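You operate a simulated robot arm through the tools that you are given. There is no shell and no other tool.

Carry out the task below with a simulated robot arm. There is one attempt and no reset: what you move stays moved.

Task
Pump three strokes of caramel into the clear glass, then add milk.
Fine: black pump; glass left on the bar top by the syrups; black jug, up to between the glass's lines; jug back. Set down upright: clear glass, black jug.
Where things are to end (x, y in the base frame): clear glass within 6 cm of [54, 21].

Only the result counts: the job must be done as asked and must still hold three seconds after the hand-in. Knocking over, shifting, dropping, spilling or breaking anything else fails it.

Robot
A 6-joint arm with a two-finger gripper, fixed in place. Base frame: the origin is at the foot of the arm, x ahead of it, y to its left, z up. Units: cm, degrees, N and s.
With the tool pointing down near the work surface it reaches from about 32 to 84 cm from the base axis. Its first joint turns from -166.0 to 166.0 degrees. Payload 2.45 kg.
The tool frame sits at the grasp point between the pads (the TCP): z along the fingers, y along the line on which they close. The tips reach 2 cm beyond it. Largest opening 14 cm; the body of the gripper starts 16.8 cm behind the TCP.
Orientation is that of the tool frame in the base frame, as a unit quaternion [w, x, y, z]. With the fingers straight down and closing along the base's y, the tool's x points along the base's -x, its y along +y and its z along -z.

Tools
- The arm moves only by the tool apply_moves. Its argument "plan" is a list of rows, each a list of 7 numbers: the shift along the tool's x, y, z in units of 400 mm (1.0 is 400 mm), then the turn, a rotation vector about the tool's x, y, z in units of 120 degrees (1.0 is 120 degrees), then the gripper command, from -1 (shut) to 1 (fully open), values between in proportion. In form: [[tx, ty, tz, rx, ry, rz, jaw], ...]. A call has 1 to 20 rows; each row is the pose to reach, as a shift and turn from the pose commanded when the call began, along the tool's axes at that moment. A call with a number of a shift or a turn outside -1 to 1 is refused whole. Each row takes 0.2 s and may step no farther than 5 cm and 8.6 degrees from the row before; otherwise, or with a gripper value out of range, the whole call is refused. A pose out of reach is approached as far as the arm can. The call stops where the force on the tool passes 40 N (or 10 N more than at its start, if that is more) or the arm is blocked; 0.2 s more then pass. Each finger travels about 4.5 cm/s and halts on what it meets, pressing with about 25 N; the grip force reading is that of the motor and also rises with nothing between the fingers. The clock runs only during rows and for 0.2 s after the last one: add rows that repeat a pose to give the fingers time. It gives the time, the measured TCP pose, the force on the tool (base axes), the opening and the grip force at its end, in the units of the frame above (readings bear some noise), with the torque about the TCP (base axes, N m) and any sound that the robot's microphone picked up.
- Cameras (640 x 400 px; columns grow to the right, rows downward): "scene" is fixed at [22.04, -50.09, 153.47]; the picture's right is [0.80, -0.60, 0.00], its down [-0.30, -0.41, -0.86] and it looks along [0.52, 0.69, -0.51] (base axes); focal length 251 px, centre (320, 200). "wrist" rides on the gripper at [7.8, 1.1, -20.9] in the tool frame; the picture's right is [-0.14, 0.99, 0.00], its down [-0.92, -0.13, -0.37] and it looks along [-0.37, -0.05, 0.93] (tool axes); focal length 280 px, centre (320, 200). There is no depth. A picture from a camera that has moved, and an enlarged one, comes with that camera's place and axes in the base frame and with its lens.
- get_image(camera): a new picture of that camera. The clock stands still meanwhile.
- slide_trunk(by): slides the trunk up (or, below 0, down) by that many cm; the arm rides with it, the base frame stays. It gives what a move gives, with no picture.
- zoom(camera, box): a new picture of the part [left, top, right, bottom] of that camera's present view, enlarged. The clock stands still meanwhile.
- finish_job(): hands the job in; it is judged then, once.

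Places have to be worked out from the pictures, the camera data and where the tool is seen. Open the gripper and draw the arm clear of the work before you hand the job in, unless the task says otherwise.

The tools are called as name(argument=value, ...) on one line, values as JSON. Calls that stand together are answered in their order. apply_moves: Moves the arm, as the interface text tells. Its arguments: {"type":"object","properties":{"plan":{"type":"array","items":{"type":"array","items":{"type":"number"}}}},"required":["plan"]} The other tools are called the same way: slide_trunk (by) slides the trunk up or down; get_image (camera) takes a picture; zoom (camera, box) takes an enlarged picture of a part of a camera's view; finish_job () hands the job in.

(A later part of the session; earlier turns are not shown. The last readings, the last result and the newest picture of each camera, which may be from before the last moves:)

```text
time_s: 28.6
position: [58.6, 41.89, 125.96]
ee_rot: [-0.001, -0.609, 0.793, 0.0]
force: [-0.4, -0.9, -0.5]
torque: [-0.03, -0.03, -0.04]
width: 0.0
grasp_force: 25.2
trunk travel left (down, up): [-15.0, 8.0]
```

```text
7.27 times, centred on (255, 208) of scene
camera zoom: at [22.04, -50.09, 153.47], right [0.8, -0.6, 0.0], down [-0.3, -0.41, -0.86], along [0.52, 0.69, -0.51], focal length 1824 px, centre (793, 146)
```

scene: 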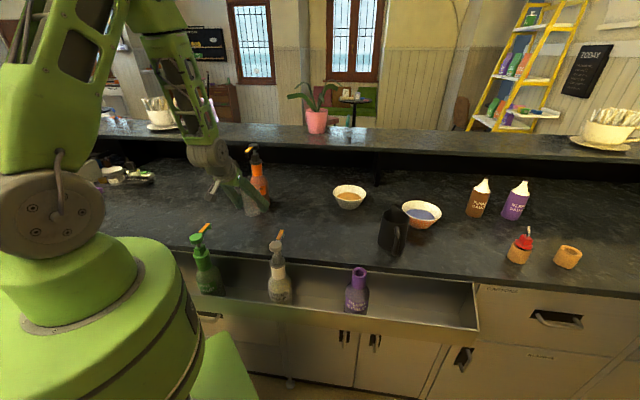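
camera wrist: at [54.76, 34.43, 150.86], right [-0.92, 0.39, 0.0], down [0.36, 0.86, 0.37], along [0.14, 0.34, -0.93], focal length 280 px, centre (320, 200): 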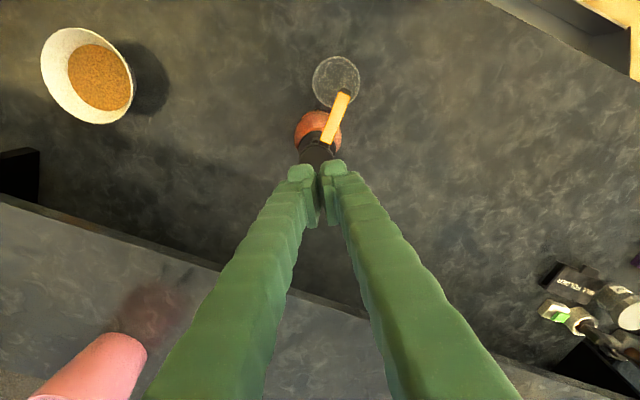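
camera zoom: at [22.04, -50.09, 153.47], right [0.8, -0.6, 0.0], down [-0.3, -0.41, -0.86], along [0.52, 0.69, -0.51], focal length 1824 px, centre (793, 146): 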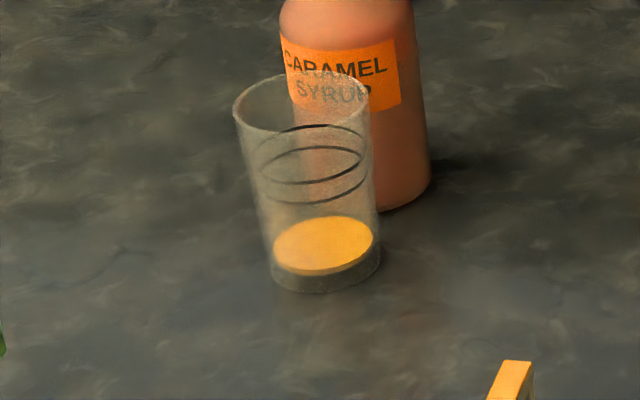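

The pump sprang back fully; one dose is in the glass. Second stroke: press to the same depth and hold briefly, then look.

apply_moves(plan=[[0, 0, 0.02, 0, 0, 0, -1], [0, 0, 0.035, 0, 0, 0, -1], [0, 0, 0.05, 0, 0, 0, -1], [0, 0, 0.065, 0, 0, 0, -1], [0, 0, 0.08, 0, 0, 0, -1], [0, 0, 0.09, 0, 0, 0, -1], [0, 0, 0.09, 0, 0, 0, -1], [0, 0, 0.09, 0, 0, 0, -1]])

zoom(camera="scene", box=[220, 110, 290, 180])

zoom(camera="scene", box=[225, 180, 285, 235])

```text
time_s: 30.4
position: [58.52, 41.98, 122.61]
ee_rot: [0.002, -0.608, 0.794, 0.001]
force: [4.0, -0.5, 21.5]
torque: [-0.1, -0.06, -0.03]
width: 0.61
grasp_force: 24.9
trunk travel left (down, up): [-15.0, 8.0]
```

```text
5.71 times, centred on (255, 145) of scene
camera zoom: at [22.04, -50.09, 153.47], right [0.8, -0.6, 0.0], down [-0.3, -0.41, -0.86], along [0.52, 0.69, -0.51], focal length 1434 px, centre (691, 514)
```

zoom: 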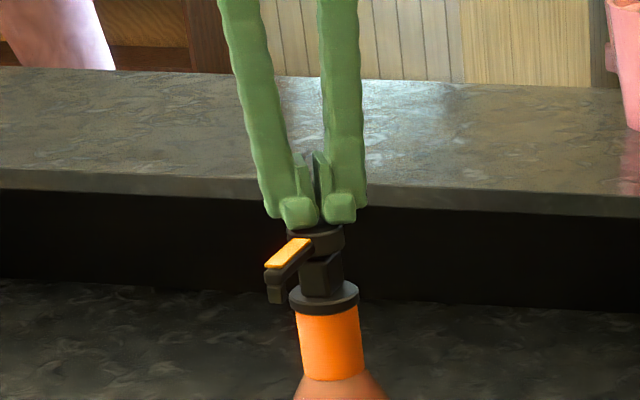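

```text
7.27 times, centred on (255, 208) of scene
camera zoom: at [22.04, -50.09, 153.47], right [0.8, -0.6, 0.0], down [-0.3, -0.41, -0.86], along [0.52, 0.69, -0.51], focal length 1824 px, centre (793, 146)
```

zoom: 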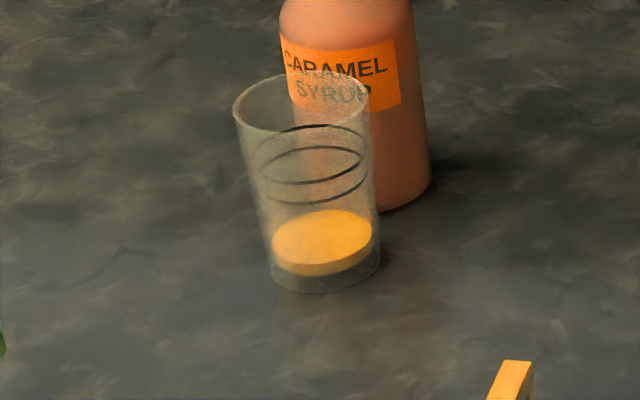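

The level rose with the second stroke. I let the pump return, then check before the third.

apply_moves(plan=[[0, 0, -0.02, 0, 0, 0, -1], [0, 0, -0.045, 0, 0, 0, -1], [0, 0, -0.07, 0, 0, 0, -1], [0, 0, -0.09, 0, 0, 0, -1], [0, 0, -0.09, 0, 0, 0, -1], [0, 0, -0.09, 0, 0, 0, -1]])

zoom(camera="scene", box=[220, 110, 290, 180])

```text
time_s: 31.8
position: [58.59, 41.96, 126.05]
ee_rot: [0.0, -0.608, 0.794, 0.0]
force: [0.3, -0.3, -1.1]
torque: [-0.01, -0.01, 0.03]
width: 0.0
grasp_force: 25.0
trunk travel left (down, up): [-15.0, 8.0]
```

```text
5.71 times, centred on (255, 145) of scene
camera zoom: at [22.04, -50.09, 153.47], right [0.8, -0.6, 0.0], down [-0.3, -0.41, -0.86], along [0.52, 0.69, -0.51], focal length 1434 px, centre (691, 514)
```

zoom: 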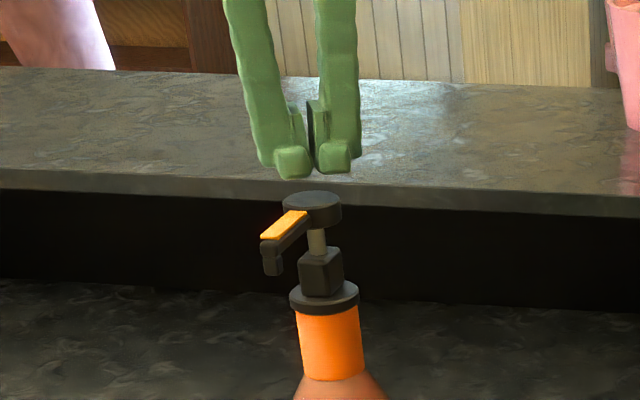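

The pump is fully up again. Third stroke, same depth.

apply_moves(plan=[[0, 0, 0.02, 0, 0, 0, -1], [0, 0, 0.035, 0, 0, 0, -1], [0, 0, 0.05, 0, 0, 0, -1], [0, 0, 0.065, 0, 0, 0, -1], [0, 0, 0.08, 0, 0, 0, -1], [0, 0, 0.09, 0, 0, 0, -1], [0, 0, 0.09, 0, 0, 0, -1], [0, 0, 0.09, 0, 0, 0, -1]])

zoom(camera="scene", box=[225, 180, 285, 235])

```text
time_s: 33.6
position: [58.71, 41.78, 122.66]
ee_rot: [0.001, -0.608, 0.794, 0.001]
force: [1.2, 2.6, 15.9]
torque: [0.0, 0.0, 0.0]
width: 0.61
grasp_force: 25.0
trunk travel left (down, up): [-15.0, 8.0]
```

```text
7.27 times, centred on (255, 208) of scene
camera zoom: at [22.04, -50.09, 153.47], right [0.8, -0.6, 0.0], down [-0.3, -0.41, -0.86], along [0.52, 0.69, -0.51], focal length 1824 px, centre (793, 146)
```

zoom: 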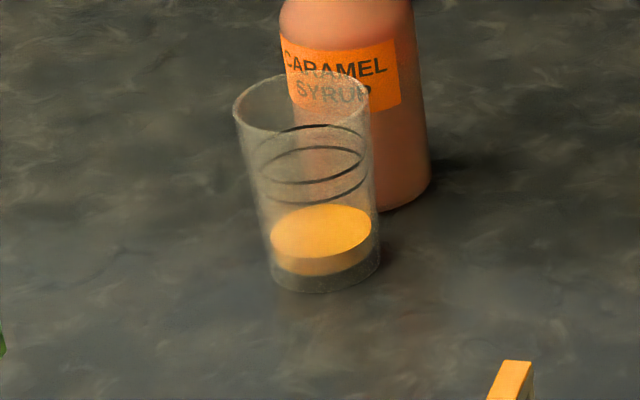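

Three strokes are in the glass. I lift off the pump and move back to the spot in front, opening the fingers for the glass.

apply_moves(plan=[[0, 0, -0.05, 0, 0, 0, -1], [0, 0, -0.12, 0, 0, 0, -1], [0, 0, -0.2, 0, 0, 0, -1], [0, 0, -0.28, 0, 0, 0, -1], [0.09, 0.02, -0.3, 0, 0, 0, -0.7], [0.18, 0.04, -0.32, 0, 0, 0, -0.4], [0.27, 0.06, -0.34, 0, 0, 0, -0.1], [0.36, 0.08, -0.36, 0, 0, 0, 0.2], [0.45, 0.1, -0.37, 0, 0, 0, 0.43], [0.45, 0.1, -0.37, 0, 0, 0, 0.43]])

get_image(camera="scene")

get_image(camera="wrist")

```text
time_s: 35.8
position: [50.16, 25.73, 137.19]
ee_rot: [0.0, -0.608, 0.794, 0.0]
force: [0.1, 0.1, -0.1]
torque: [0.03, 0.02, 0.0]
width: 10.03
grasp_force: 0.1
trunk travel left (down, up): [-15.0, 8.0]
```

```text
taken
```

scene: 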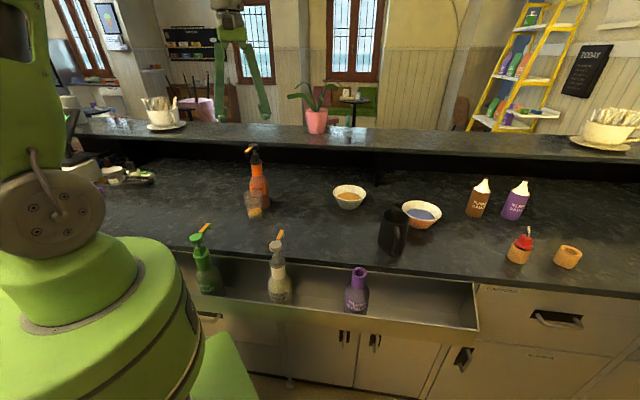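

```text
taken
camera wrist: at [47.06, 18.34, 158.05], right [-0.92, 0.39, 0.0], down [0.36, 0.86, 0.37], along [0.14, 0.34, -0.93], focal length 280 px, centre (320, 200)
```

wrist: 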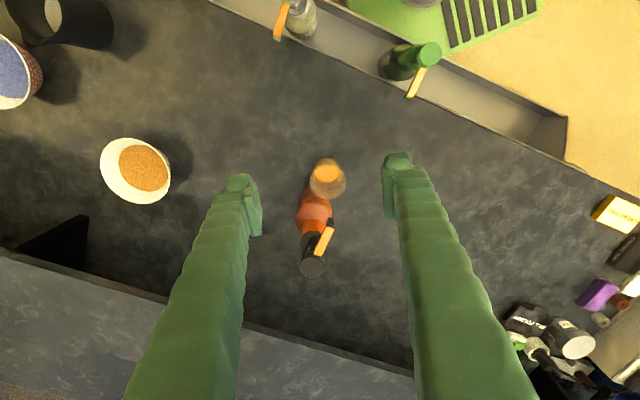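

All three strokes are in and nothing else moved. I tilt back to 55° and descend to the earlier pre-grasp spot in front of the glass.

apply_moves(plan=[[0, 0, 0.09, 0, -0.0417, 0, 0.43], [0, 0, 0.18, 0, -0.0833, 0, 0.43], [0, 0, 0.27, 0, -0.125, 0, 0.43], [0, 0, 0.36, 0, -0.1667, 0, 0.43], [0, 0, 0.45, 0, -0.2083, 0, 0.43], [0, 0, 0.54, 0, -0.25, 0, 0.43], [0, 0, 0.63, 0, -0.2917, 0, 0.43], [0, 0, 0.63, 0, -0.2917, 0, 0.43]])

get_image(camera="wrist")

```text
time_s: 37.6
position: [49.95, 25.56, 111.99]
ee_rot: [0.238, -0.581, 0.757, 0.184]
force: [-0.6, 0.2, -0.1]
torque: [0.04, 0.0, -0.03]
width: 10.01
grasp_force: 0.2
trunk travel left (down, up): [-15.0, 8.0]
```

```text
taken
camera wrist: at [44.11, 8.02, 124.58], right [-0.93, 0.36, 0.08], down [0.26, 0.49, 0.83], along [0.26, 0.79, -0.55], focal length 280 px, centre (320, 200)
```

wrist: 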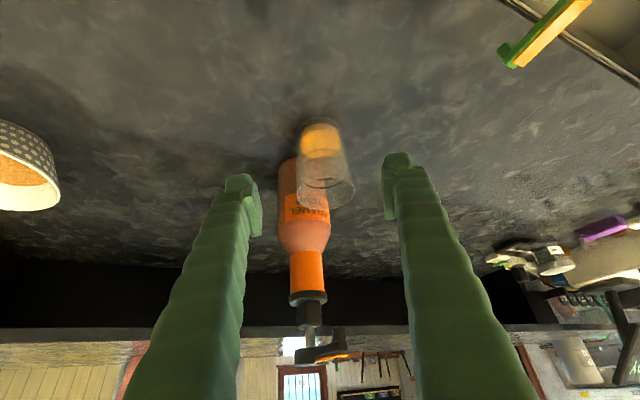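

Pre-grasp pose matches. I advance 16 cm along the tool axis around the glass.

apply_moves(plan=[[0, 0.001, 0.08, 0, 0, 0, 0.357], [0, 0.002, 0.16, 0, 0, 0, 0.357], [0.001, 0.003, 0.24, 0, 0, 0, 0.357], [0.001, 0.0034, 0.31, 0, 0, 0, 0.357], [0.001, 0.0034, 0.37, 0, 0, 0, 0.357], [0.001, 0.0034, 0.4037, 0, 0, 0, 0.357]])

get_image(camera="wrist")

```text
time_s: 39.0
position: [52.33, 34.46, 98.85]
ee_rot: [0.238, -0.581, 0.757, 0.184]
force: [-0.4, 0.0, -0.1]
torque: [-0.05, 0.01, -0.02]
width: 9.52
grasp_force: 0.1
trunk travel left (down, up): [-15.0, 8.0]
```

```text
taken
camera wrist: at [46.51, 17.0, 111.49], right [-0.93, 0.36, 0.08], down [0.27, 0.49, 0.83], along [0.26, 0.79, -0.55], focal length 280 px, centre (320, 200)
```

wrist: 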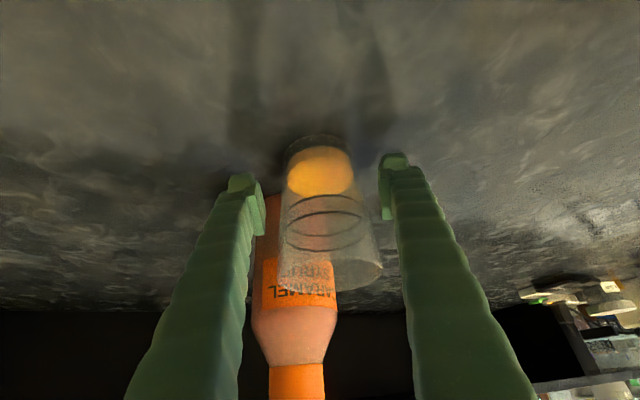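

The glass is between the fingers again. I close, then lift 4 cm.

apply_moves(plan=[[0, 0, 0, 0, 0, 0, 0.1], [0, 0, 0, 0, 0, 0, -0.2], [0, 0, 0, 0, 0, 0, -0.4], [0, 0, 0, 0, 0, 0, -0.4], [0, 0, 0, 0, 0, 0, -0.4], [-0.0115, 0, -0.0164, 0, 0, 0, -0.4], [-0.0287, 0, -0.041, 0, 0, 0, -0.4], [-0.0459, 0, -0.0656, 0, 0, 0, -0.4], [-0.0574, 0, -0.082, 0, 0, 0, -0.4], [-0.0574, 0, -0.082, 0, 0, 0, -0.4]])

zoom(camera="scene", box=[210, 130, 310, 230])

```text
time_s: 41.2
position: [52.42, 34.57, 102.78]
ee_rot: [0.238, -0.581, 0.756, 0.184]
force: [-0.5, 0.3, -2.2]
torque: [0.0, -0.03, 0.0]
width: 7.1
grasp_force: 24.5
trunk travel left (down, up): [-15.0, 8.0]
```

```text
4.00 times, centred on (260, 180) of scene
camera zoom: at [22.04, -50.09, 153.47], right [0.8, -0.6, 0.0], down [-0.3, -0.41, -0.86], along [0.52, 0.69, -0.51], focal length 1003 px, centre (560, 280)
```

zoom: 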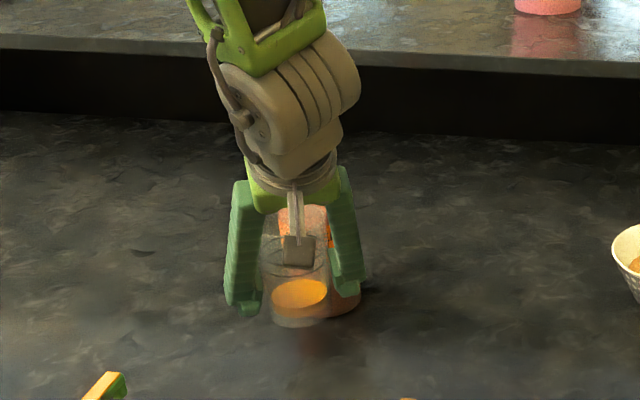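

The glass with caramel is held and upright. I carry it gently to (55,22.5), near the wanted end place.

apply_moves(plan=[[0.02, -0.0124, -0.014, 0, 0, 0, -0.4], [0.055, -0.034, -0.0386, 0, 0, 0, -0.4], [0.095, -0.0588, -0.0666, 0, 0, 0, -0.4], [0.135, -0.0836, -0.0947, 0, 0, 0, -0.4], [0.175, -0.1084, -0.1227, 0, 0, 0, -0.4], [0.208, -0.1288, -0.1459, 0, 0, 0, -0.4], [0.226, -0.14, -0.1585, 0, 0, 0, -0.4], [0.226, -0.14, -0.1585, 0, 0, 0, -0.4]])

get_image(camera="scene")

zoom(camera="scene", box=[190, 160, 330, 300])

```text
time_s: 43.0
position: [54.96, 22.41, 102.69]
ee_rot: [0.238, -0.581, 0.756, 0.184]
force: [-1.0, -1.4, -1.9]
torque: [0.01, -0.01, 0.03]
width: 7.11
grasp_force: 25.6
trunk travel left (down, up): [-15.0, 8.0]
```

```text
taken
```

scene: 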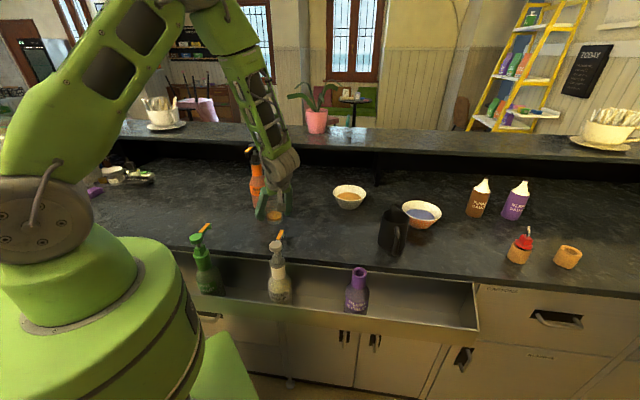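

```text
2.86 times, centred on (260, 230) of scene
camera zoom: at [22.04, -50.09, 153.47], right [0.8, -0.6, 0.0], down [-0.3, -0.41, -0.86], along [0.52, 0.69, -0.51], focal length 717 px, centre (491, 114)
```

zoom: 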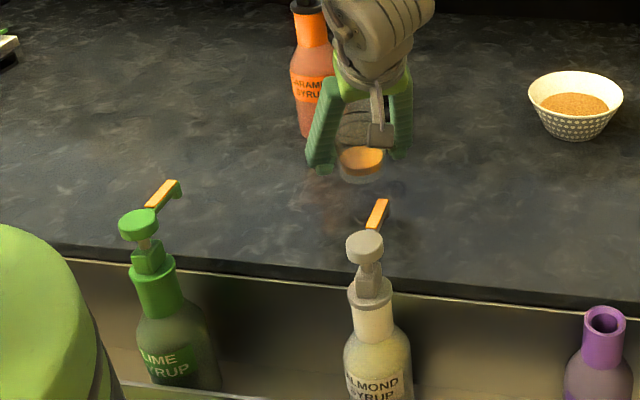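

The glass is over its end place. I lower it 3.8 cm, then the last millimetres in small steps.

apply_moves(plan=[[0.014, 0, 0.02, 0, 0, 0, -0.4], [0.028, 0, 0.04, 0, 0, 0, -0.4], [0.042, 0, 0.06, 0, 0, 0, -0.4], [0.0517, 0, 0.0738, 0, 0, 0, -0.4], [0.0545, 0, 0.0779, 0, 0, 0, -0.4], [0.056, 0, 0.08, 0, 0, 0, -0.4], [0.0574, 0, 0.082, 0, 0, 0, -0.4], [0.0574, 0, 0.082, 0, 0, 0, -0.4]])

```text
time_s: 44.8
position: [54.95, 22.53, 98.81]
ee_rot: [0.24, -0.58, 0.756, 0.184]
force: [1.3, -1.4, 14.0]
torque: [0.07, 0.16, -0.15]
width: 7.08
grasp_force: 24.6
trunk travel left (down, up): [-15.0, 8.0]
```

Contact again (14 N up at z 98.81). I release the glass and retreat along the tool axis.

apply_moves(plan=[[-0.0014, 0, -0.002, 0, 0, 0, -0.2], [-0.0014, 0, -0.002, 0, 0, 0, 0.1], [-0.0014, 0, -0.002, 0, 0, 0, 0.43], [-0.0014, 0, -0.002, 0, 0, 0, 0.43], [-0.0014, 0, -0.002, 0, 0, 0, 0.43], [-0.0014, 0, -0.06, 0, 0, 0, 0.43], [-0.0014, 0, -0.13, 0, 0, 0, 0.43], [-0.0014, 0, -0.21, 0, 0, 0, 0.43], [-0.0014, 0, -0.3, 0, 0, 0, 0.43], [-0.0014, 0, -0.38, 0, 0, 0, 0.43], [-0.0014, 0, -0.38, 0, 0, 0, 0.43]])

get_image(camera="wrist")

zoom(camera="scene", box=[190, 160, 330, 300])

```text
time_s: 47.2
position: [52.7, 14.13, 111.36]
ee_rot: [0.238, -0.581, 0.757, 0.184]
force: [0.0, 0.2, 0.4]
torque: [-0.05, 0.0, 0.0]
width: 10.0
grasp_force: 0.1
trunk travel left (down, up): [-15.0, 8.0]
```

```text
taken
camera wrist: at [46.83, -3.46, 123.99], right [-0.93, 0.36, 0.08], down [0.26, 0.49, 0.83], along [0.26, 0.79, -0.55], focal length 280 px, centre (320, 200)
```

wrist: 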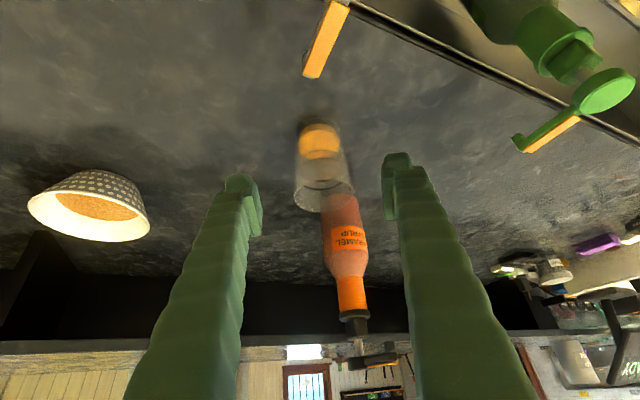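

```text
2.86 times, centred on (260, 230) of scene
camera zoom: at [22.04, -50.09, 153.47], right [0.8, -0.6, 0.0], down [-0.3, -0.41, -0.86], along [0.52, 0.69, -0.51], focal length 717 px, centre (491, 114)
```

zoom: 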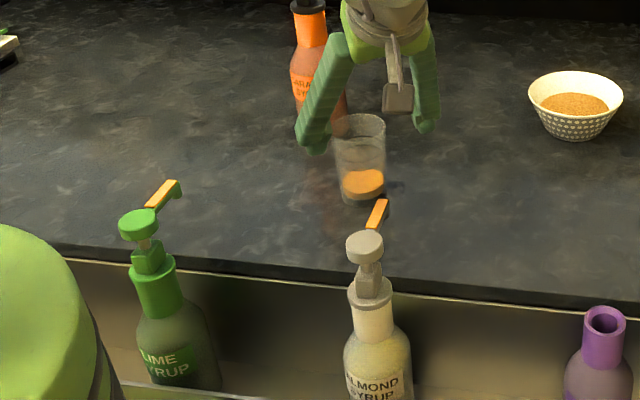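

The glass stands at about (55,22.5) with the caramel. Now the jug: I raise the arm and move over toward its handle side, yawing to about 49° and opening the gripper fully.

apply_moves(plan=[[-0.0574, 0, -0.082, 0, 0, 0, 0.43], [-0.1148, 0, -0.164, 0, 0, 0, 0.43], [-0.1722, 0, -0.246, 0, 0, 0, 0.43], [-0.2296, 0, -0.328, 0, 0, 0, 0.43], [-0.287, 0, -0.41, 0, 0, 0, 0.43], [-0.2289, -0.0738, -0.4508, 0.0124, 0, 0.0178, 0.5], [-0.1708, -0.1476, -0.4915, 0.0249, 0, 0.0355, 0.6], [-0.1127, -0.2214, -0.5323, 0.0373, 0, 0.0533, 0.7], [-0.0546, -0.2952, -0.573, 0.0498, 0, 0.0711, 0.8], [0.0035, -0.369, -0.6138, 0.0622, 0, 0.0889, 0.9], [0.0616, -0.4428, -0.6545, 0.0746, 0, 0.1066, 1], [0.1197, -0.5166, -0.6953, 0.0871, 0, 0.1244, 1], [0.1778, -0.5904, -0.736, 0.0995, 0, 0.1422, 1], [0.2359, -0.6642, -0.7768, 0.112, 0, 0.1599, 1], [0.294, -0.738, -0.8175, 0.1244, 0, 0.1777, 1], [0.294, -0.738, -0.8175, 0.1244, 0, 0.1777, 1]])

get_image(camera="wrist")

get_image(camera="scene")

```text
time_s: 50.6
position: [73.96, -20.95, 131.19]
ee_rot: [0.274, -0.395, 0.868, 0.125]
force: [0.0, 0.3, 0.2]
torque: [0.01, -0.02, -0.02]
width: 14.0
grasp_force: 0.1
trunk travel left (down, up): [-15.0, 8.0]
```

```text
taken
camera wrist: at [60.97, -34.17, 143.83], right [-0.67, 0.74, 0.08], down [0.45, 0.33, 0.83], along [0.58, 0.59, -0.55], focal length 280 px, centre (320, 200)
```

wrist: 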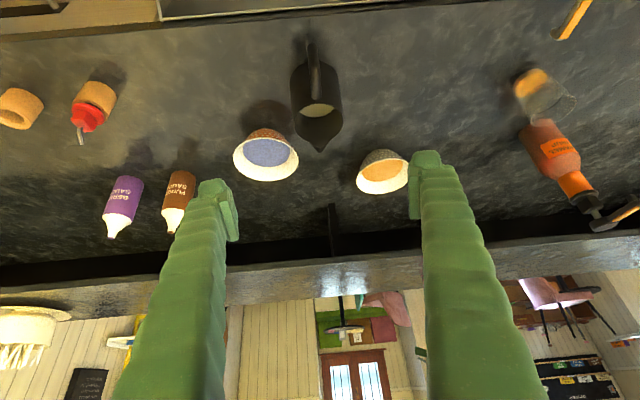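

```text
taken
```

scene: 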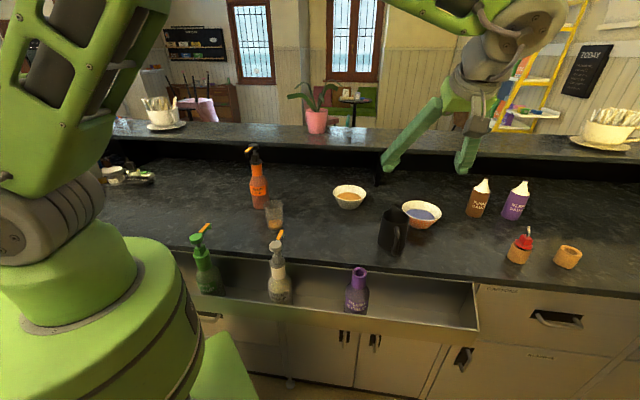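

The jug is seen from its handle side, lip pointing away. I zoom to fix its axis and lip direction.

zoom(camera="wrist", box=[265, 25, 375, 165])

zoom(camera="scene", box=[360, 190, 450, 270])

```text
2.86 times, centred on (320, 95) of wrist
camera zoom: at [60.97, -34.17, 143.83], right [-0.67, 0.74, 0.08], down [0.45, 0.33, 0.83], along [0.58, 0.59, -0.55], focal length 801 px, centre (320, 500)
```

zoom: 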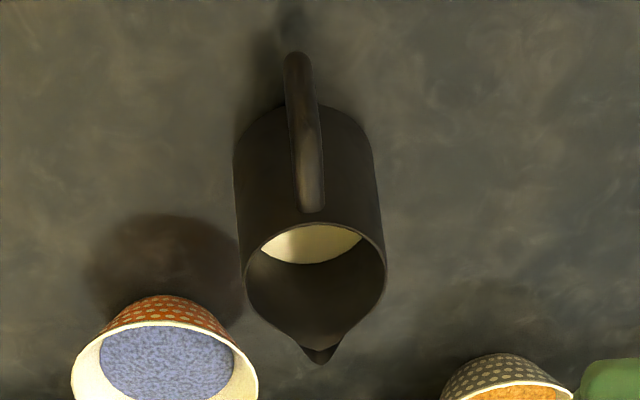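

```text
5.00 times, centred on (405, 230) of scene
camera zoom: at [22.04, -50.09, 153.47], right [0.8, -0.6, 0.0], down [-0.3, -0.41, -0.86], along [0.52, 0.69, -0.51], focal length 1254 px, centre (-105, 50)
```

zoom: 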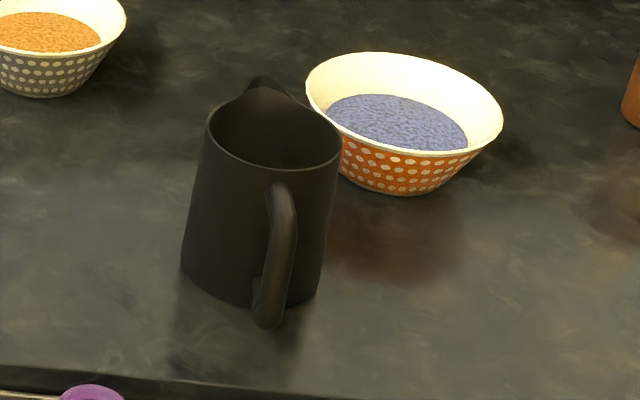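

Jug axis ≈ (83.4,-10.1), lip azimuth ≈ 44°, milk about 5.5 cm above the counter. I turn the tool to yaw 44°, depression 50°, and go to a pre-grasp point 15 cm back along the tool axis.

apply_moves(plan=[[0, 0, 0, 0.012, -0.0209, 0.0171, 1], [0, 0, 0, 0.0239, -0.0417, 0.0341, 1], [0.0356, 0.0042, 0.0923, 0.0239, -0.0417, 0.0341, 1], [0.0712, 0.0084, 0.1846, 0.0239, -0.0417, 0.0341, 1], [0.1068, 0.0125, 0.2769, 0.0239, -0.0417, 0.0341, 1], [0.1424, 0.0167, 0.3692, 0.0239, -0.0417, 0.0341, 1], [0.178, 0.0209, 0.4615, 0.0239, -0.0417, 0.0341, 1], [0.178, 0.0209, 0.4615, 0.0239, -0.0417, 0.0341, 1]])

get_image(camera="wrist")

zoom(camera="scene", box=[340, 130, 470, 270])

```text
time_s: 52.4
position: [76.29, -16.86, 111.76]
ee_rot: [0.316, -0.352, 0.872, 0.129]
force: [0.2, -0.1, 0.9]
torque: [-0.02, -0.03, -0.03]
width: 14.02
grasp_force: 0.1
trunk travel left (down, up): [-15.0, 8.0]
```

```text
taken
camera wrist: at [61.56, -29.59, 122.76], right [-0.61, 0.79, 0.09], down [0.43, 0.23, 0.87], along [0.66, 0.57, -0.48], focal length 280 px, centre (320, 200)
```

wrist: 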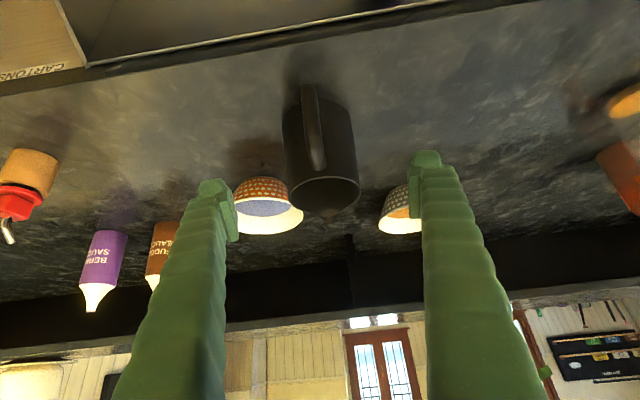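

```text
2.86 times, centred on (405, 200) of scene
camera zoom: at [22.04, -50.09, 153.47], right [0.8, -0.6, 0.0], down [-0.3, -0.41, -0.86], along [0.52, 0.69, -0.51], focal length 717 px, centre (77, 200)
```

zoom: 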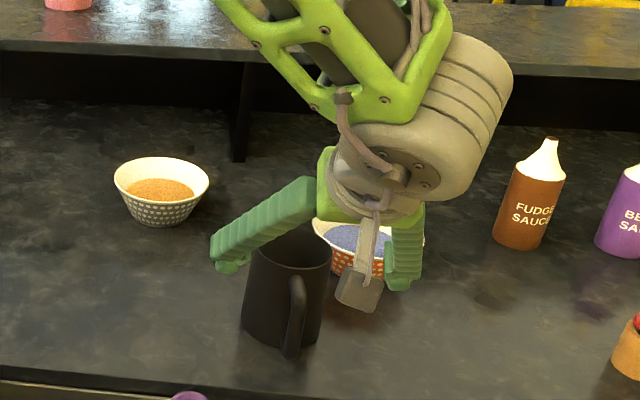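

The jug is centred between the fingers. I advance 15 cm so the fingers straddle its body, handle between them.

apply_moves(plan=[[-0.001, 0, 0.08, 0, 0, 0, 1], [-0.002, 0, 0.16, 0, 0, 0, 1], [-0.003, 0, 0.24, 0, 0, 0, 1], [-0.004, 0, 0.31, 0, 0, 0, 1], [-0.004, 0, 0.371, 0, 0, 0, 1], [-0.004, 0, 0.371, 0, 0, 0, 1]])

get_image(camera="wrist")

zoom(camera="scene", box=[340, 150, 470, 270])

```text
time_s: 53.8
position: [83.21, -10.1, 100.65]
ee_rot: [0.316, -0.351, 0.872, 0.13]
force: [0.2, 0.4, -0.2]
torque: [0.02, 0.04, -0.02]
width: 14.02
grasp_force: 0.1
trunk travel left (down, up): [-15.0, 8.0]
```

```text
taken
camera wrist: at [68.47, -22.91, 111.68], right [-0.61, 0.79, 0.09], down [0.43, 0.23, 0.87], along [0.66, 0.57, -0.48], focal length 280 px, centre (320, 200)
```

wrist: 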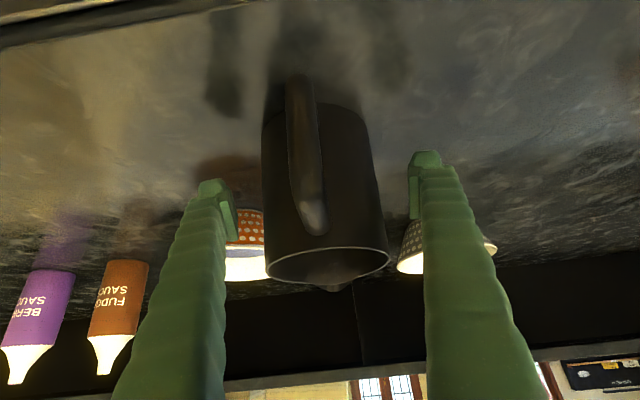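

```text
3.33 times, centred on (405, 210) of scene
camera zoom: at [22.04, -50.09, 153.47], right [0.8, -0.6, 0.0], down [-0.3, -0.41, -0.86], along [0.52, 0.69, -0.51], focal length 836 px, centre (37, 167)
```

zoom: 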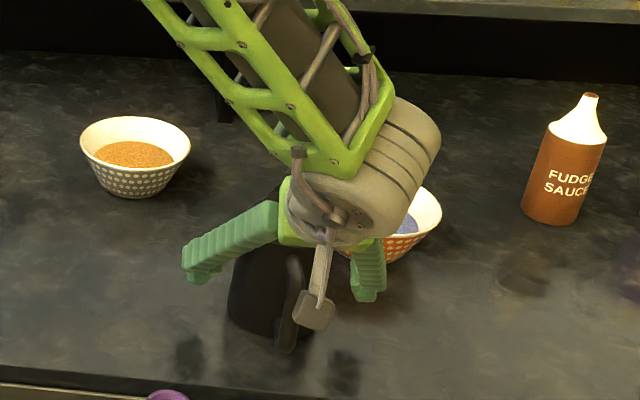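

Well aligned. I close on the jug.

apply_moves(plan=[[0, 0, 0, 0, 0, 0, 0.7], [0, 0, 0, 0, 0, 0, 0.4], [0, 0, 0, 0, 0, 0, 0.1], [0, 0, 0, 0, 0, 0, 0.0], [0, 0, 0, 0, 0, 0, 0.0], [0, 0, 0, 0, 0, 0, 0.0]])

get_image(camera="wrist")

```text
time_s: 55.2
position: [83.18, -9.99, 100.63]
ee_rot: [0.316, -0.351, 0.872, 0.131]
force: [0.0, 1.0, -0.3]
torque: [-0.04, -0.01, -0.01]
width: 9.84
grasp_force: 25.8
trunk travel left (down, up): [-15.0, 8.0]
```

```text
taken
camera wrist: at [68.45, -22.93, 111.68], right [-0.61, 0.79, 0.09], down [0.43, 0.23, 0.87], along [0.66, 0.57, -0.48], focal length 280 px, centre (320, 200)
```

wrist: 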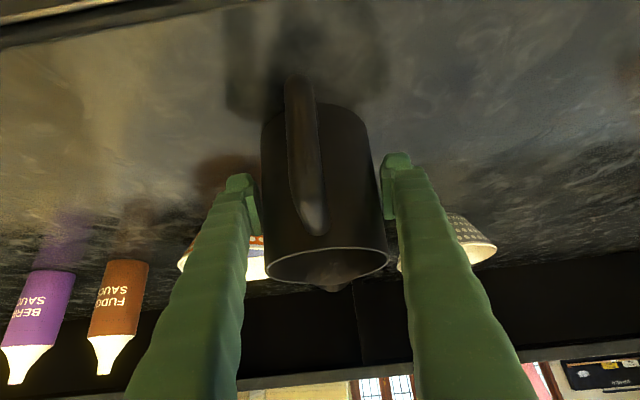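

The jug is gripped (9.84 cm, 26 N). I lift slowly by 4 cm and check that it holds upright.

apply_moves(plan=[[-0.01, 0, -0.012, 0, 0, 0, 0.0], [-0.0241, 0, -0.0288, 0, 0, 0, 0.0], [-0.0401, 0, -0.048, 0, 0, 0, 0.0], [-0.0562, 0, -0.0673, 0, 0, 0, 0.0], [-0.0642, 0, -0.0769, 0, 0, 0, 0.0], [-0.0642, 0, -0.0769, 0, 0, 0, 0.0]])

get_image(camera="wrist")

zoom(camera="scene", box=[340, 150, 470, 270])

```text
time_s: 56.6
position: [83.37, -10.08, 104.76]
ee_rot: [0.316, -0.352, 0.872, 0.131]
force: [-0.2, 0.2, -1.5]
torque: [0.03, -0.03, 0.02]
width: 9.86
grasp_force: 25.4
trunk travel left (down, up): [-15.0, 8.0]
```

```text
taken
camera wrist: at [68.55, -22.96, 115.72], right [-0.61, 0.79, 0.09], down [0.43, 0.23, 0.87], along [0.66, 0.57, -0.48], focal length 280 px, centre (320, 200)
```

wrist: 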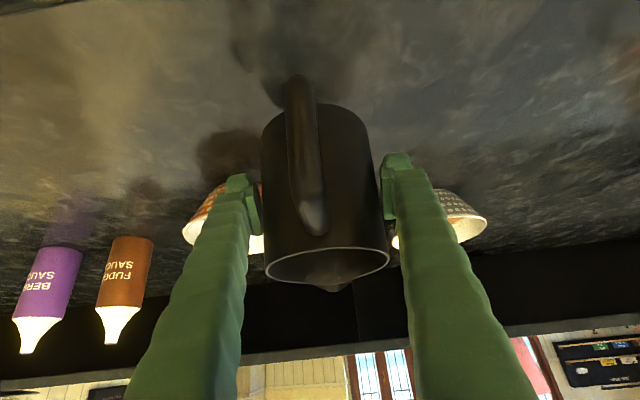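

```text
3.33 times, centred on (405, 210) of scene
camera zoom: at [22.04, -50.09, 153.47], right [0.8, -0.6, 0.0], down [-0.3, -0.41, -0.86], along [0.52, 0.69, -0.51], focal length 836 px, centre (37, 167)
```

zoom: 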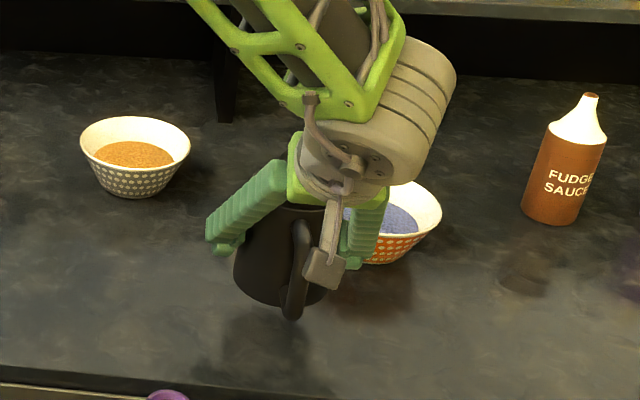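

The jug is held firmly and unchanged in the grip. I lift it to z≈120 and pre-tilt it by 30° (well below where milk would reach the lip) there.

apply_moves(plan=[[-0.04, 0, -0.048, 0, 0, 0, 0.0], [-0.09, 0, -0.108, 0, 0, 0, 0.0], [-0.14, 0, -0.168, 0, 0, 0, 0.0], [-0.19, 0, -0.228, 0, 0, 0, 0.0], [-0.23, 0, -0.2755, 0, 0, 0, 0.0], [-0.2456, 0, -0.294, 0, 0.02, 0, 0.0], [-0.2456, 0, -0.294, 0, 0.06, 0, 0.0], [-0.2456, 0, -0.294, 0, 0.1, 0, 0.0], [-0.2456, 0, -0.294, 0, 0.14, 0, 0.0], [-0.2456, 0, -0.294, 0, 0.18, 0, 0.0], [-0.2456, 0, -0.294, 0, 0.22, 0, 0.0], [-0.2456, 0, -0.294, 0, 0.25, 0, 0.0], [-0.2456, 0, -0.294, 0, 0.25, 0, 0.0]])

get_image(camera="scene")

get_image(camera="wrist")

```text
time_s: 59.4
position: [83.28, -10.31, 120.03]
ee_rot: [0.079, -0.373, 0.924, 0.034]
force: [-0.1, -0.5, -1.3]
torque: [-0.03, -0.01, 0.0]
width: 9.8
grasp_force: 24.8
trunk travel left (down, up): [-15.0, 8.0]
```

```text
taken
```

scene: 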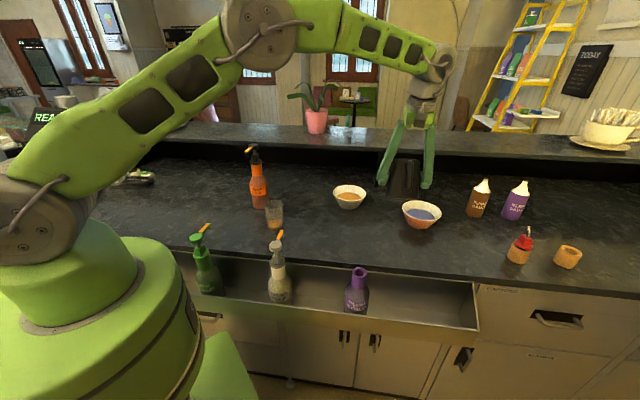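

```text
taken
camera wrist: at [74.42, -17.44, 139.33], right [-0.59, 0.81, 0.03], down [0.7, 0.49, 0.52], along [0.41, 0.33, -0.85], focal length 280 px, centre (320, 200)
```

wrist: 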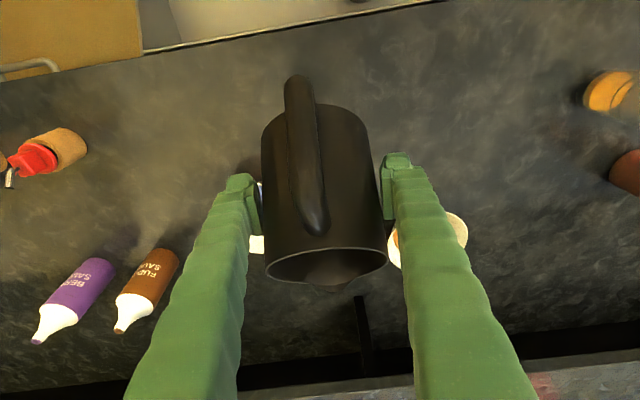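

Jug steady at 30° tilt. I carry it toward the glass at height, yawing to about 30°.

apply_moves(plan=[[0.0053, 0.034, -0.0008, 0.001, 0, 0.006, 0.0], [0.016, 0.1026, -0.0024, 0.003, 0, 0.0173, 0.0], [0.0267, 0.171, -0.004, 0.005, 0, 0.0288, 0.0], [0.0374, 0.2394, -0.0055, 0.007, 0, 0.0403, 0.0], [0.0481, 0.3078, -0.0071, 0.009, 0, 0.0518, 0.0], [0.0588, 0.3762, -0.0087, 0.011, 0, 0.0633, 0.0], [0.0695, 0.4446, -0.0103, 0.013, 0, 0.0748, 0.0], [0.0802, 0.513, -0.0118, 0.015, 0, 0.0863, 0.0], [0.0909, 0.5814, -0.0134, 0.017, 0, 0.0978, 0.0], [0.1016, 0.65, -0.015, 0.019, 0, 0.1093, 0.0], [0.107, 0.684, -0.0158, 0.02, 0, 0.115, 0.0], [0.107, 0.684, -0.0158, 0.02, 0, 0.115, 0.0]])

```text
time_s: 62.0
position: [61.29, 6.46, 120.01]
ee_rot: [0.082, -0.258, 0.962, 0.025]
force: [-0.5, 0.3, -1.8]
torque: [0.02, 0.02, -0.02]
width: 9.74
grasp_force: 25.2
trunk travel left (down, up): [-15.0, 8.0]
```

Now the second leg: to TCP (46.4,17.5,120), which puts the lip just short of the glass centre.

apply_moves(plan=[[0.0118, 0.0277, -0.0019, 0, 0, 0, 0.0], [0.0354, 0.083, -0.0057, 0, 0, 0, 0.0], [0.0608, 0.1425, -0.0097, 0, 0, 0, 0.0], [0.0862, 0.202, -0.0138, 0, 0, 0, 0.0], [0.1116, 0.2616, -0.0178, 0, 0, 0, 0.0], [0.137, 0.3211, -0.0219, 0, 0, 0, 0.0], [0.1606, 0.3764, -0.0257, 0, 0, 0, 0.0], [0.176, 0.4125, -0.0281, 0, 0, 0, 0.0], [0.1815, 0.4254, -0.029, 0, 0, 0, 0.0], [0.1815, 0.4254, -0.029, 0, 0, 0, 0.0]])

get_image(camera="wrist")

zoom(camera="scene", box=[180, 100, 340, 260])

```text
time_s: 64.2
position: [46.28, 17.45, 120.23]
ee_rot: [0.082, -0.257, 0.963, 0.024]
force: [-0.6, -0.7, -1.9]
torque: [-0.04, -0.01, -0.01]
width: 9.73
grasp_force: 25.2
trunk travel left (down, up): [-15.0, 8.0]
```

```text
taken
camera wrist: at [35.9, 12.73, 139.37], right [-0.38, 0.93, 0.03], down [0.8, 0.31, 0.52], along [0.47, 0.22, -0.85], focal length 280 px, centre (320, 200)
```

wrist: 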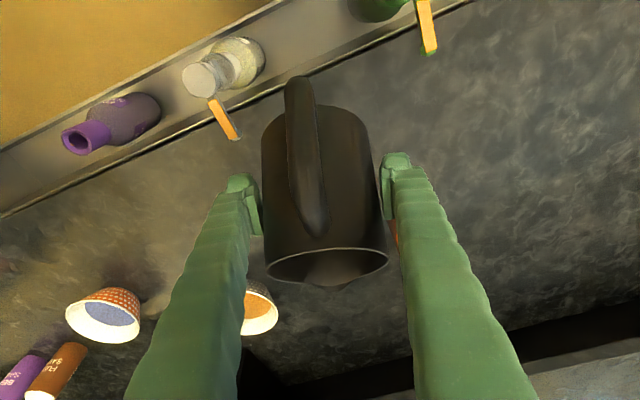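

```text
2.50 times, centred on (260, 180) of scene
camera zoom: at [22.04, -50.09, 153.47], right [0.8, -0.6, 0.0], down [-0.3, -0.41, -0.86], along [0.52, 0.69, -0.51], focal length 627 px, centre (470, 250)
```

zoom: 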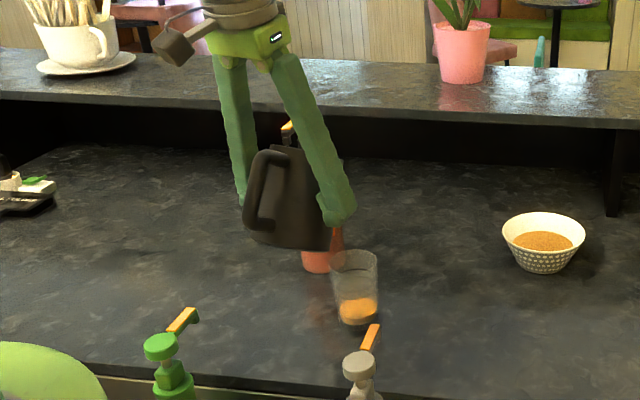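

The scene camera sees the jug side-on. I zoom in on the glass for its exact place and the lines/caramel level.

zoom(camera="scene", box=[250, 190, 300, 235])

zoom(camera="scene", box=[230, 120, 310, 230])

```text
8.89 times, centred on (275, 212) of scene
camera zoom: at [22.04, -50.09, 153.47], right [0.8, -0.6, 0.0], down [-0.3, -0.41, -0.86], along [0.52, 0.69, -0.51], focal length 2230 px, centre (720, 89)
```

zoom: 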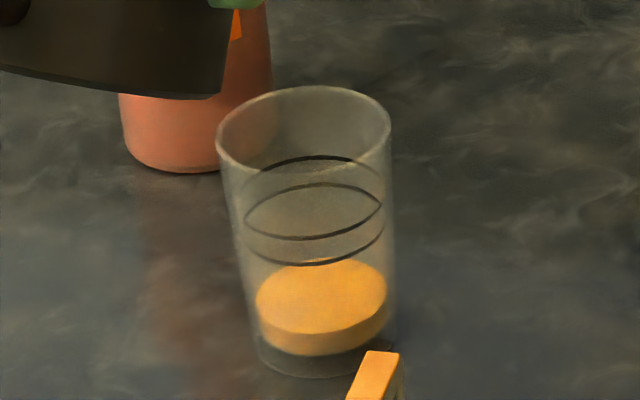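

```text
3.64 times, centred on (270, 175) of scene
camera zoom: at [22.04, -50.09, 153.47], right [0.8, -0.6, 0.0], down [-0.3, -0.41, -0.86], along [0.52, 0.69, -0.51], focal length 912 px, centre (502, 291)
```

zoom: 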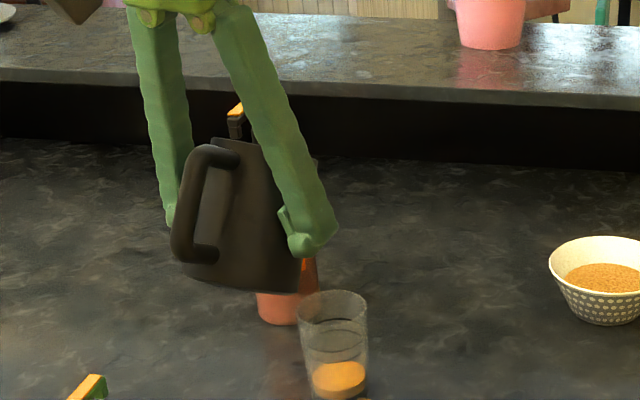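

I zoom in further on the jug's lip region to fix the lip point.

zoom(camera="scene", box=[270, 145, 330, 195])

zoom(camera="wrist", box=[250, 220, 410, 300])

```text
8.00 times, centred on (300, 170) of scene
camera zoom: at [22.04, -50.09, 153.47], right [0.8, -0.6, 0.0], down [-0.3, -0.41, -0.86], along [0.52, 0.69, -0.51], focal length 2007 px, centre (480, 440)
```

zoom: 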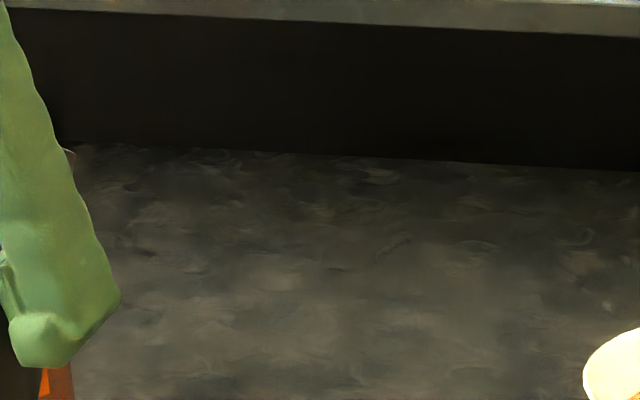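

```text
4.00 times, centred on (330, 260) of wrist
camera zoom: at [35.9, 12.73, 139.37], right [-0.38, 0.93, 0.03], down [0.8, 0.31, 0.52], along [0.47, 0.22, -0.85], focal length 1122 px, centre (280, -40)
```

zoom: 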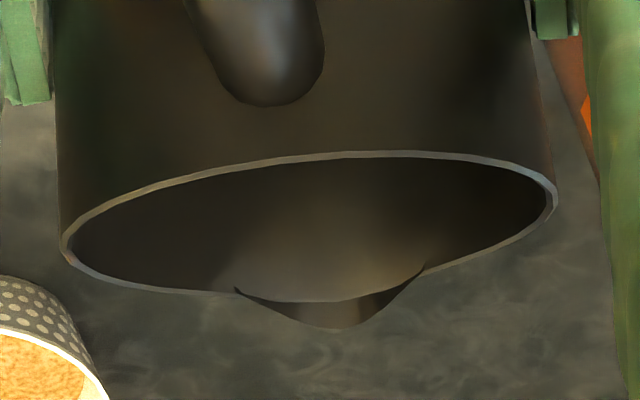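

The lip tip is at about (55.2,22.9,121), right above the glass centre (55.15,22.85). I back up 0.7 cm and lower to TCP z≈111, so that the lip ends up just above the near half of the glass when tilted.

apply_moves(plan=[[0.0094, -0.0002, 0.0372, 0, 0, 0, 0.0], [0.0235, -0.0006, 0.093, 0, 0, 0, 0.0], [0.0375, -0.001, 0.149, 0, 0, 0, 0.0], [0.051, -0.0013, 0.2, 0, 0, 0, 0.0], [0.0563, -0.0014, 0.2233, 0, 0, 0, 0.0], [0.0563, -0.0014, 0.2233, 0, 0, 0, 0.0]])

zoom(camera="scene", box=[230, 130, 320, 240])

get_image(camera="wrist")

```text
time_s: 65.6
position: [45.65, 17.15, 110.88]
ee_rot: [0.083, -0.258, 0.962, 0.025]
force: [0.1, 0.6, -0.4]
torque: [0.04, -0.05, 0.01]
width: 9.74
grasp_force: 24.9
trunk travel left (down, up): [-15.0, 8.0]
```

```text
3.64 times, centred on (275, 185) of scene
camera zoom: at [22.04, -50.09, 153.47], right [0.8, -0.6, 0.0], down [-0.3, -0.41, -0.86], along [0.52, 0.69, -0.51], focal length 912 px, centre (484, 254)
```

zoom: 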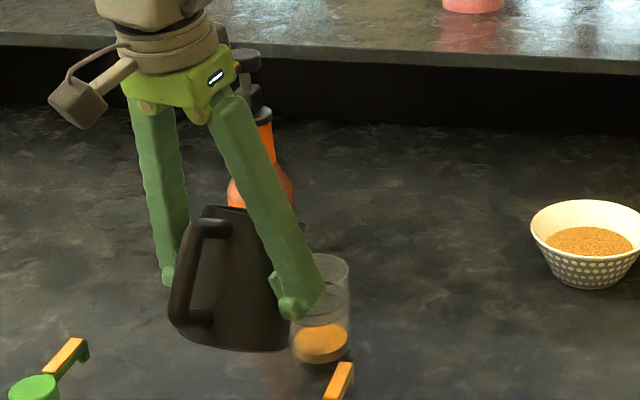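

```text
taken
camera wrist: at [35.33, 12.39, 130.22], right [-0.38, 0.93, 0.03], down [0.8, 0.31, 0.52], along [0.47, 0.22, -0.85], focal length 280 px, centre (320, 200)
```

wrist: 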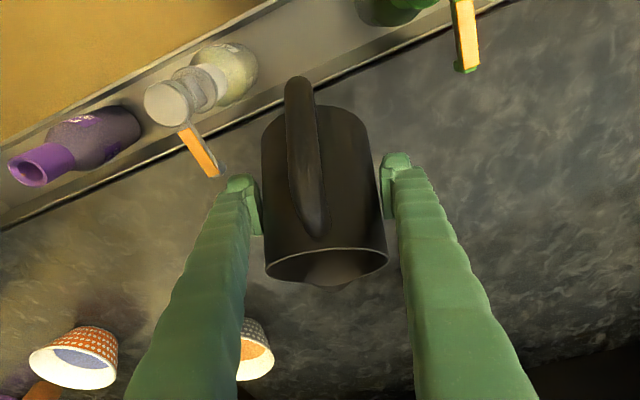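

Position is good: lip is above the near rim of the glass. I tilt on from 30° to 43°, still short of the expected pouring angle, and check.

apply_moves(plan=[[0, 0, 0, 0, 0.025, 0, 0.0], [0, 0, 0, 0, 0.05, 0, 0.0], [0, 0, 0, 0, 0.075, 0, 0.0], [0, 0, 0, 0, 0.1083, 0, 0.0], [0, 0, 0, 0, 0.1083, 0, 0.0]])

zoom(camera="scene", box=[250, 170, 310, 235])

get_image(camera="wrist")

```text
time_s: 66.8
position: [45.62, 17.27, 110.9]
ee_rot: [-0.027, -0.259, 0.966, -0.005]
force: [0.2, -0.5, -1.1]
torque: [-0.02, 0.04, 0.0]
width: 9.75
grasp_force: 24.8
trunk travel left (down, up): [-15.0, 8.0]
```

```text
6.15 times, centred on (280, 202) of scene
camera zoom: at [22.04, -50.09, 153.47], right [0.8, -0.6, 0.0], down [-0.3, -0.41, -0.86], along [0.52, 0.69, -0.51], focal length 1544 px, centre (566, 185)
```

zoom: 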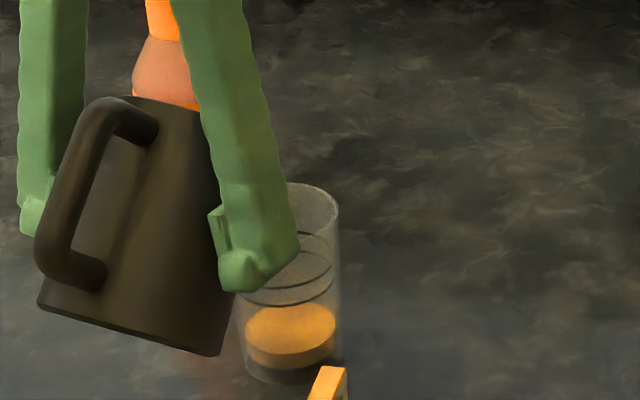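

```text
taken
camera wrist: at [39.33, 14.61, 132.2], right [-0.38, 0.93, 0.0], down [0.88, 0.36, 0.32], along [0.29, 0.12, -0.95], focal length 280 px, centre (320, 200)
```

wrist: 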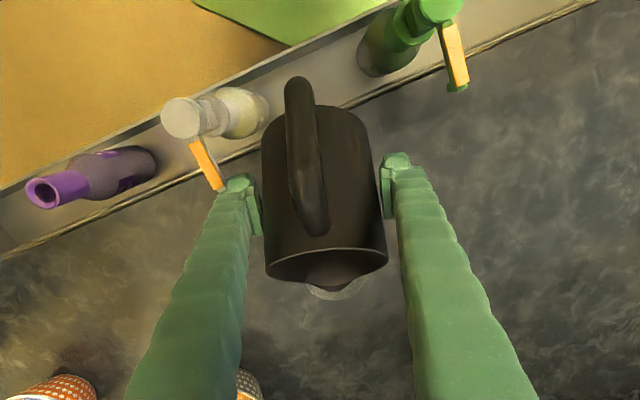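

Tilt is now about 43°; the lip is ~1.3 cm short of the glass centre, as wanted. I zoom the wrist view into the jug's mouth to see the milk.

zoom(camera="wrist", box=[260, 230, 400, 310])

```text
4.57 times, centred on (330, 270) of wrist
camera zoom: at [39.33, 14.61, 132.2], right [-0.38, 0.93, 0.0], down [0.88, 0.36, 0.32], along [0.29, 0.12, -0.95], focal length 1282 px, centre (274, -120)
```

zoom: 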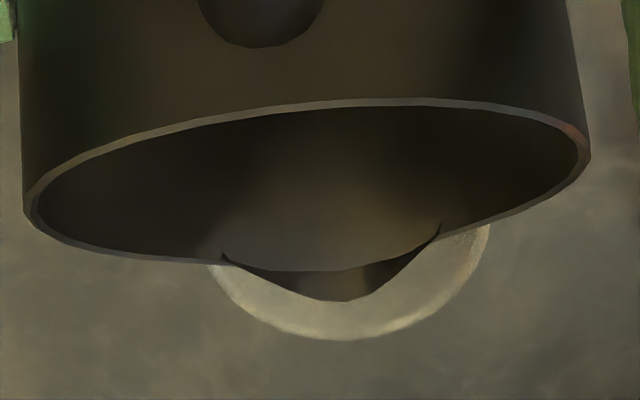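

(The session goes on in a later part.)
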